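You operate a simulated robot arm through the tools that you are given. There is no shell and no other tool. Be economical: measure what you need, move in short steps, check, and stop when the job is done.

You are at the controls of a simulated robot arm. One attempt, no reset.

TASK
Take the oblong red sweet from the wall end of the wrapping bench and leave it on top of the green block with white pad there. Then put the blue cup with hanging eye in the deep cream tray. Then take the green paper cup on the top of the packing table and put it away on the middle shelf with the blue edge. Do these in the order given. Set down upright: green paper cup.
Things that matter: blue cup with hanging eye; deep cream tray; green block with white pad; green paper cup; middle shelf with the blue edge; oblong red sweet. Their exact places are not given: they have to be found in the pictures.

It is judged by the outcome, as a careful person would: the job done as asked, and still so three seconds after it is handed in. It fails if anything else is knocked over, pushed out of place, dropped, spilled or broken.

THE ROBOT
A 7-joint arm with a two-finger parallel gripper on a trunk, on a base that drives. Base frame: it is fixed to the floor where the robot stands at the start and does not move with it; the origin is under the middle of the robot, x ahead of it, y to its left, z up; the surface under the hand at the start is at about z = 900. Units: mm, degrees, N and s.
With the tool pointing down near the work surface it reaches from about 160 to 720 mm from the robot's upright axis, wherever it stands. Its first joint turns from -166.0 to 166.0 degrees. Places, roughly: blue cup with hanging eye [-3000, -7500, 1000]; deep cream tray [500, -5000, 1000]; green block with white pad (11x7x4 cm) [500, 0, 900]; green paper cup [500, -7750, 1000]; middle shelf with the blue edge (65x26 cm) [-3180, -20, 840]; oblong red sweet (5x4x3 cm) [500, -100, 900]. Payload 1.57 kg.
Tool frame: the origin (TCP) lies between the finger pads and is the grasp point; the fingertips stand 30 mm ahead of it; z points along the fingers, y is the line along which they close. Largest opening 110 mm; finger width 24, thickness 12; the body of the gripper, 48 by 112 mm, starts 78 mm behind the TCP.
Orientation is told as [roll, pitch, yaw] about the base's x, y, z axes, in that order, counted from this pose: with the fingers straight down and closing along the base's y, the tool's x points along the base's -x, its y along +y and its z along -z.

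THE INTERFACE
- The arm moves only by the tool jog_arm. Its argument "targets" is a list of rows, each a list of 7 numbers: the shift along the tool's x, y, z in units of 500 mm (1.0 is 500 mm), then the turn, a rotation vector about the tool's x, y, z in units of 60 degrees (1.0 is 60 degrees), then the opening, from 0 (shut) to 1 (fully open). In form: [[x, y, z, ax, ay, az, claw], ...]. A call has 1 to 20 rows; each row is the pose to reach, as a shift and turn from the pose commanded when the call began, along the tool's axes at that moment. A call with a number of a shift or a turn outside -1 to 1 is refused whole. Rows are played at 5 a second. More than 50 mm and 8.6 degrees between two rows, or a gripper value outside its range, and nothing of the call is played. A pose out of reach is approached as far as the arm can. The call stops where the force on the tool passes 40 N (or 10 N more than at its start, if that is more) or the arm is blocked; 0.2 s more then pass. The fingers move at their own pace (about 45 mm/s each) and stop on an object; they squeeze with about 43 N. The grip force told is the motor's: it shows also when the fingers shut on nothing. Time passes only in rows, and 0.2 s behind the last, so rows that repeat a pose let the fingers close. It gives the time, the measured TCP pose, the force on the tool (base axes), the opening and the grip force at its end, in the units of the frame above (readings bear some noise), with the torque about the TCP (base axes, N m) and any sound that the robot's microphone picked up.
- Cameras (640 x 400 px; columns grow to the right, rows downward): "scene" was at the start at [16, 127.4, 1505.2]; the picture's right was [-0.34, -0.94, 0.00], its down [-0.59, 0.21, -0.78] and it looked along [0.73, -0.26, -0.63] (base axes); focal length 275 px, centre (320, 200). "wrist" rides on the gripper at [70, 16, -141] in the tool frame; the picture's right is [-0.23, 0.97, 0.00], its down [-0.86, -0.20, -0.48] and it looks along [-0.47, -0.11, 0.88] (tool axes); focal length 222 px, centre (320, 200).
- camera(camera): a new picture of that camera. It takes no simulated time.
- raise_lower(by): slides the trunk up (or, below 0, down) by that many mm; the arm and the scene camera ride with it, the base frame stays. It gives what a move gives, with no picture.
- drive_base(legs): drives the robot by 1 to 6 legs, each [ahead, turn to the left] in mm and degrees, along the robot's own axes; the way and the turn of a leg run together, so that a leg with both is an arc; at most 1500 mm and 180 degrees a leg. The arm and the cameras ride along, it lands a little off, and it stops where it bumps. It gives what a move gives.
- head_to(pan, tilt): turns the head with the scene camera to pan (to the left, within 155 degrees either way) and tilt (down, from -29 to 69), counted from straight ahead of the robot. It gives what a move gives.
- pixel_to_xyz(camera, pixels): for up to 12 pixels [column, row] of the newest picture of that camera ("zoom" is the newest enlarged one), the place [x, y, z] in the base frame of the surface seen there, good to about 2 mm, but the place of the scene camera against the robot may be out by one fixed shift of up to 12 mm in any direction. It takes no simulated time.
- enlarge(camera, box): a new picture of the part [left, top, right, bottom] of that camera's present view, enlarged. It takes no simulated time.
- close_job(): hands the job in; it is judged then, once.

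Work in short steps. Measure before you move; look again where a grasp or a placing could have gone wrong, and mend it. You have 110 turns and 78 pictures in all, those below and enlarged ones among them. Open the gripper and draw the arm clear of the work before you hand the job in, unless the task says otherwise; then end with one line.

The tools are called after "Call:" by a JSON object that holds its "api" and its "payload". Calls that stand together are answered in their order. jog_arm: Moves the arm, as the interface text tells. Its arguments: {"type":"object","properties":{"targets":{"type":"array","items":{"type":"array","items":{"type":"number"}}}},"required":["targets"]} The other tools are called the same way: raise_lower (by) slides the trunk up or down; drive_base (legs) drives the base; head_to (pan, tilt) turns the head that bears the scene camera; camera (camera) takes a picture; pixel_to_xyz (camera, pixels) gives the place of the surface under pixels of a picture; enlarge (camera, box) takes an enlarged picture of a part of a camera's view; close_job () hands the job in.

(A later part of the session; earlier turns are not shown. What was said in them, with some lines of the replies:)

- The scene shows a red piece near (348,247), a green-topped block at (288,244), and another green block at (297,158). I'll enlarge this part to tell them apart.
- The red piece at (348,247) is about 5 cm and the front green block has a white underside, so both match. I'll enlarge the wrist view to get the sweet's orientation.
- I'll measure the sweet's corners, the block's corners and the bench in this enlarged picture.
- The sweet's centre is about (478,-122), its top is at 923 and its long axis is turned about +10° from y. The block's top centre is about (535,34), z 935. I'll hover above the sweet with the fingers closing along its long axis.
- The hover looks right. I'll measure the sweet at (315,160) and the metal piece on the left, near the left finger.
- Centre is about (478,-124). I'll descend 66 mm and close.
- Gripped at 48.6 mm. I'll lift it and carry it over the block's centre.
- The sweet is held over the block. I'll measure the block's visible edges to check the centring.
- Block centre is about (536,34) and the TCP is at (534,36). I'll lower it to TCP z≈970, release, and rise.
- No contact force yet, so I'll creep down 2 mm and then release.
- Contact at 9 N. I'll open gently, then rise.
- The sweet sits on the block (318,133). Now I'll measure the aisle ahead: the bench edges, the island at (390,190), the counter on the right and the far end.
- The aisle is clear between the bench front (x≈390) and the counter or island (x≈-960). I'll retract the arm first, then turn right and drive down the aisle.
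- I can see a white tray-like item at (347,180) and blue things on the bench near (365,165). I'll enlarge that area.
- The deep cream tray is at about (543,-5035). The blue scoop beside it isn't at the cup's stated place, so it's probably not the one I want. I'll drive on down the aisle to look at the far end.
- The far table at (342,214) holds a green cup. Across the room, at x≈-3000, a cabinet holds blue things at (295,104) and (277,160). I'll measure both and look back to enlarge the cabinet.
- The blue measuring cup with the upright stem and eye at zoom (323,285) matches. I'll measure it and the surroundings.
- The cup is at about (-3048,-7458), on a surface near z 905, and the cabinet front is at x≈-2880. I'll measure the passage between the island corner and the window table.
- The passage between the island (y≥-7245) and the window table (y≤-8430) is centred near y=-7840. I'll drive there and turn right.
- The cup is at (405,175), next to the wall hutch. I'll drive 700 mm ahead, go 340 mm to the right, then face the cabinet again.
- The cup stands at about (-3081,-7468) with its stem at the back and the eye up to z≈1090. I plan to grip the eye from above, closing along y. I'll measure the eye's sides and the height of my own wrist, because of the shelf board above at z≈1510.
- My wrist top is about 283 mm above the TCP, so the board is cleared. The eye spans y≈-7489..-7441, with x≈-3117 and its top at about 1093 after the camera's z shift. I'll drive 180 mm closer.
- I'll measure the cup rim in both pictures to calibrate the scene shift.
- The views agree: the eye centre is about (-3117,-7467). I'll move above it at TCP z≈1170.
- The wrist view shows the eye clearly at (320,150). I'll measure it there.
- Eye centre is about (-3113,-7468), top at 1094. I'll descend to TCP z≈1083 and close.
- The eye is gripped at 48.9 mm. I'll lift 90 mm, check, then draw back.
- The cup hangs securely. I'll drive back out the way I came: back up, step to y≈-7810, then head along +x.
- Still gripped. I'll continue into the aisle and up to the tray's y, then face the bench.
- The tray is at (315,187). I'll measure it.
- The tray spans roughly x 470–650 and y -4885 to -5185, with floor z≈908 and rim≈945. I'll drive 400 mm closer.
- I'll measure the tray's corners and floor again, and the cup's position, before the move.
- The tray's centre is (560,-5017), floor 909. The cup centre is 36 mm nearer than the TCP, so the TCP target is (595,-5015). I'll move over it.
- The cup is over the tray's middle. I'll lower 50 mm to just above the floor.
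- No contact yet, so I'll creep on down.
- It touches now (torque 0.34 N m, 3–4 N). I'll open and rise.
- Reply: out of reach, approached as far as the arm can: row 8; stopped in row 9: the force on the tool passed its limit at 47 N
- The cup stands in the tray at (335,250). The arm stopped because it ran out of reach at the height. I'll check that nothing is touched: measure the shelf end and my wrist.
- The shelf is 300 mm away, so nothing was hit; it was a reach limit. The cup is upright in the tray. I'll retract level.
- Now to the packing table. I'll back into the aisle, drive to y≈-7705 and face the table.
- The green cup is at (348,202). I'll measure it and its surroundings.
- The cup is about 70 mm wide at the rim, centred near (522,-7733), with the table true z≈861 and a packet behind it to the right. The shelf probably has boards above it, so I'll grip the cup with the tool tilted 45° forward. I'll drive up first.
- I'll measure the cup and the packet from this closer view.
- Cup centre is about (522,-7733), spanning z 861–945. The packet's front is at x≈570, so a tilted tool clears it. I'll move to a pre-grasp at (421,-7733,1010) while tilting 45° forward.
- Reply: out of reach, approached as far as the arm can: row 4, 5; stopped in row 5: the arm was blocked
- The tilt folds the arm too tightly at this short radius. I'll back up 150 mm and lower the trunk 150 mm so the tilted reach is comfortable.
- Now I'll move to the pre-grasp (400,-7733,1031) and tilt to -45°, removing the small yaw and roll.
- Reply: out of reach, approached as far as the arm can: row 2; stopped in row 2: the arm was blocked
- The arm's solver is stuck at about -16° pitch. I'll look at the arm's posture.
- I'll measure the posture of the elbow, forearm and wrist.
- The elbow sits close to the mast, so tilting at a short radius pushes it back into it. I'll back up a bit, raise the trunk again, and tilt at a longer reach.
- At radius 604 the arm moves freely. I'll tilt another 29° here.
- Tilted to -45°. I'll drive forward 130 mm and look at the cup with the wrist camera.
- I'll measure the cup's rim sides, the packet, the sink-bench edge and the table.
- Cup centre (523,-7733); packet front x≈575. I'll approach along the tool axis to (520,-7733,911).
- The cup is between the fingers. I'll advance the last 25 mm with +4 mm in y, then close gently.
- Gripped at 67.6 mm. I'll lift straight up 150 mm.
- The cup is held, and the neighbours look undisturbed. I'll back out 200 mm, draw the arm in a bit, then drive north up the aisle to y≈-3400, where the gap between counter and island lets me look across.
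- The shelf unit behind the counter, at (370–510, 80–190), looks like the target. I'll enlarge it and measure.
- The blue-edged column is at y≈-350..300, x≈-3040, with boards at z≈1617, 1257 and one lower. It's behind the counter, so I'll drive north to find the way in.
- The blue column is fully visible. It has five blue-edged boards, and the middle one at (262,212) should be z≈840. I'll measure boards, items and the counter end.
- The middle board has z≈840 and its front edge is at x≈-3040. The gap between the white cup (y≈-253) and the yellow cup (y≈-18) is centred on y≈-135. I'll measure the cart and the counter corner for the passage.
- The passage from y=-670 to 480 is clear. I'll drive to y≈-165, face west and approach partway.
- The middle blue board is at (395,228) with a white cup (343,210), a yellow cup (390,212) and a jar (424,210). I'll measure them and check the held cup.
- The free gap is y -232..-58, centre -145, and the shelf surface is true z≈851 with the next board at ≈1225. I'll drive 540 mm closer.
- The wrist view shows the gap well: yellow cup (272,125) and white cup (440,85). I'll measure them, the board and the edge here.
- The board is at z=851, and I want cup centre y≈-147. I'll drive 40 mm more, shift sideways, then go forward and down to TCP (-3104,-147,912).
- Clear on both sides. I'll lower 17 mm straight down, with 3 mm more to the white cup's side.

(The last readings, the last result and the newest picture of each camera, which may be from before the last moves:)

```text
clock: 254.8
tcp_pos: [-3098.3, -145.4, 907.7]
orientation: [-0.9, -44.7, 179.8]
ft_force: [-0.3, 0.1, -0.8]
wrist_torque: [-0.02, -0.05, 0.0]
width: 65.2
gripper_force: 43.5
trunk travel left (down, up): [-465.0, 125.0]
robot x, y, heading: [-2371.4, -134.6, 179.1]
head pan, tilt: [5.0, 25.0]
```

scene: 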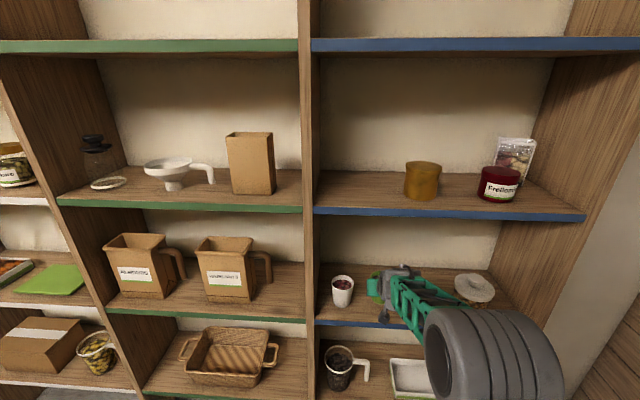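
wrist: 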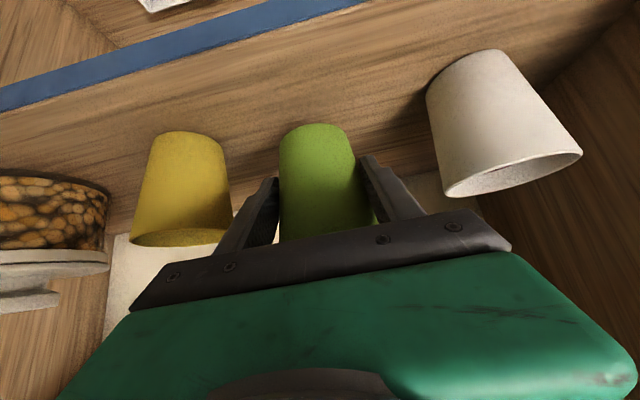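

Now I'll creep down in 1.4 mm steps until contact.

Call:
{"api": "jog_arm", "payload": {"targets": [[0.002, 0, 0.002, 0, 0, 0, 0.5], [0.004, 0, 0.004, 0, 0, 0, 0.5], [0.006, 0, 0.006, 0, 0, 0, 0.5], [0.006, 0, 0.006, 0, 0, 0, 0.5]]}}

Call:
{"api": "enlarge", "payload": {"camera": "wrist", "box": [240, 90, 400, 250]}}

```text
clock: 255.8
tcp_pos: [-3097.7, -145.3, 902.8]
orientation: [-0.8, -44.8, 179.8]
ft_force: [-0.6, -0.5, -0.8]
wrist_torque: [0.0, -0.03, 0.03]
width: 65.2
gripper_force: 42.8
trunk travel left (down, up): [-465.0, 125.0]
robot x, y, heading: [-2375.0, -131.7, 179.1]
head pan, tilt: [5.0, 25.0]
```

```text
2.50 times, centred on (320, 170) of wrist
```

zoom: 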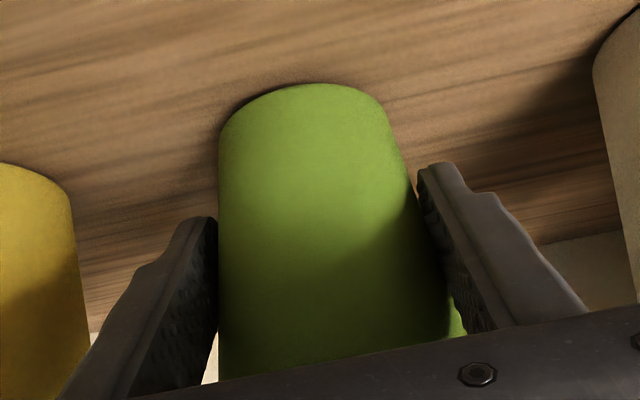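

It's nearly touching; no force yet. I'll creep further.

Call:
{"api": "jog_arm", "payload": {"targets": [[0.0015, 0, 0.0015, 0, 0, 0, 0.5], [0.003, 0, 0.003, 0, 0, 0, 0.5], [0.003, 0, 0.003, 0, 0, 0, 0.5]]}}

```text
clock: 256.6
tcp_pos: [-3098.0, -145.0, 901.4]
orientation: [-1.0, -44.6, 179.8]
ft_force: [0.0, 0.4, -1.5]
wrist_torque: [0.01, -0.03, -0.01]
width: 65.2
gripper_force: 43.1
trunk travel left (down, up): [-465.0, 125.0]
robot x, y, heading: [-2371.4, -133.0, 179.0]
head pan, tilt: [5.0, 25.0]
```

Call:
{"api": "jog_arm", "payload": {"targets": [[0.0015, 0, 0.0015, 0, 0, 0, 0.5], [0.003, 0, 0.003, 0, 0, 0, 0.5], [0.003, 0, 0.003, 0, 0, 0, 0.5]]}}

```text
clock: 257.4
tcp_pos: [-3097.7, -145.2, 900.6]
orientation: [-0.9, -44.9, 179.8]
ft_force: [0.8, -0.5, 1.1]
wrist_torque: [-0.03, -0.04, 0.01]
width: 65.1
gripper_force: 43.1
trunk travel left (down, up): [-465.0, 125.0]
robot x, y, heading: [-2371.0, -128.1, 178.9]
head pan, tilt: [5.0, 25.0]
```

The force is shifting (−1.5 → +1.1 N), so contact is starting. One more small step.

Call:
{"api": "jog_arm", "payload": {"targets": [[0.0015, 0, 0.0015, 0, 0, 0, 0.5], [0.0025, 0, 0.0025, 0, 0, 0, 0.5], [0.0025, 0, 0.0025, 0, 0, 0, 0.5]]}}

```text
clock: 258.2
tcp_pos: [-3097.5, -145.2, 899.8]
orientation: [-0.9, -44.9, 179.8]
ft_force: [0.4, -0.1, 5.3]
wrist_torque: [-0.2, 0.02, 0.02]
width: 65.1
gripper_force: 42.3
trunk travel left (down, up): [-465.0, 125.0]
robot x, y, heading: [-2371.0, -135.2, 178.9]
head pan, tilt: [5.0, 25.0]
```

In contact at about 6 N. I'll open slowly to 86 mm and check before retreating.

Call:
{"api": "jog_arm", "payload": {"targets": [[0, 0, 0, 0, 0, 0, 0.62], [0, 0, 0, 0, 0, 0, 0.68], [0, 0, 0, 0, 0, 0, 0.74], [0, 0, 0, 0, 0, 0, 0.78], [0, 0, 0, 0, 0, 0, 0.78]]}}

Call:
{"api": "camera", "payload": {"camera": "wrist"}}

```text
clock: 259.4
tcp_pos: [-3097.5, -146.2, 897.7]
orientation: [-0.9, -44.8, 179.9]
ft_force: [0.6, 0.5, 0.1]
wrist_torque: [0.0, 0.0, 0.03]
width: 85.6
gripper_force: 0.1
trunk travel left (down, up): [-465.0, 125.0]
robot x, y, heading: [-2369.3, -132.0, 178.7]
head pan, tilt: [5.0, 25.0]
```

```text
16 pictures are left
```

wrist: 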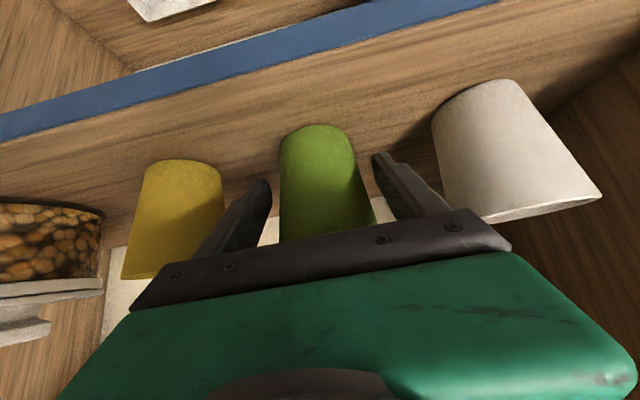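

The cup stands free and upright. I'll retreat back along the tool axis.

Call:
{"api": "jog_arm", "payload": {"targets": [[0, 0, -0.03, 0, 0, 0, 0.78], [0, 0, -0.09, 0, 0, 0, 0.78], [0, 0, -0.16, 0, 0, 0, 0.78], [0, 0, -0.23, 0, 0, 0, 0.78], [0, 0, -0.3, 0, 0, 0, 0.78], [0, 0, -0.3, 0, 0, 0, 0.78]]}}

Call:
{"api": "drive_base", "payload": {"legs": [[-450, 0]]}}

Call:
{"api": "camera", "payload": {"camera": "scene"}}

Call:
{"api": "camera", "payload": {"camera": "wrist"}}

```text
clock: 260.9
tcp_pos: [-2994.1, -147.2, 1003.1]
orientation: [-0.9, -44.8, 179.8]
ft_force: [0.4, -0.3, 0.5]
wrist_torque: [-0.01, -0.02, -0.01]
width: 85.9
gripper_force: 0.0
trunk travel left (down, up): [-465.0, 125.0]
robot x, y, heading: [-2371.4, -133.4, 178.9]
head pan, tilt: [5.0, 25.0]
```

```text
clock: 263.6
tcp_pos: [-2548.0, -155.0, 1004.5]
orientation: [-0.9, -44.7, 179.5]
ft_force: [0.0, 0.1, -0.5]
wrist_torque: [-0.03, 0.01, -0.03]
width: 85.6
gripper_force: 0.1
trunk travel left (down, up): [-465.0, 125.0]
robot x, y, heading: [-1924.6, -140.3, 178.7]
head pan, tilt: [5.0, 25.0]
```

```text
15 pictures are left
```

scene: 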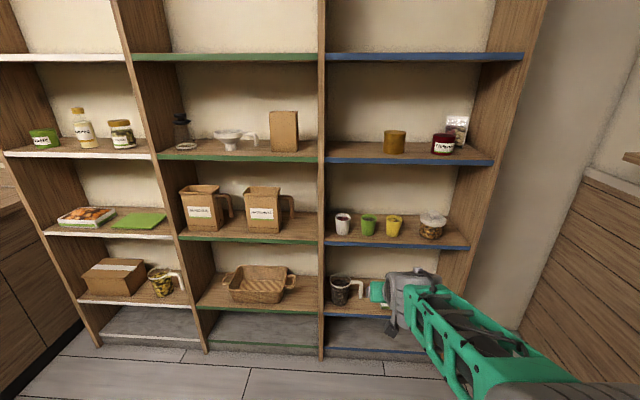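

```text
14 pictures are left
```

wrist: 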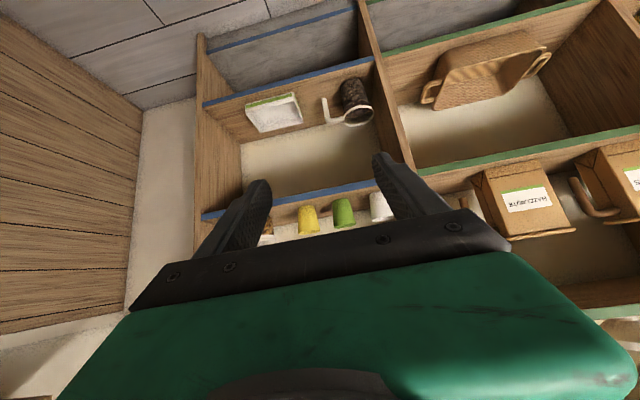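

The green cup stands upright at (368,225) on the middle blue-edged shelf, between the white and yellow cups. The gripper is open and clear, and all three tasks are done, so I'm handing in.

Call:
{"api": "close_job", "payload": {}}

```text
The job is handed in.
```

All three jobs were done in the order given: the red sweet is on the green block, the blue cup is in the deep cream tray, and the green paper cup is upright on the middle blue-edged shelf.
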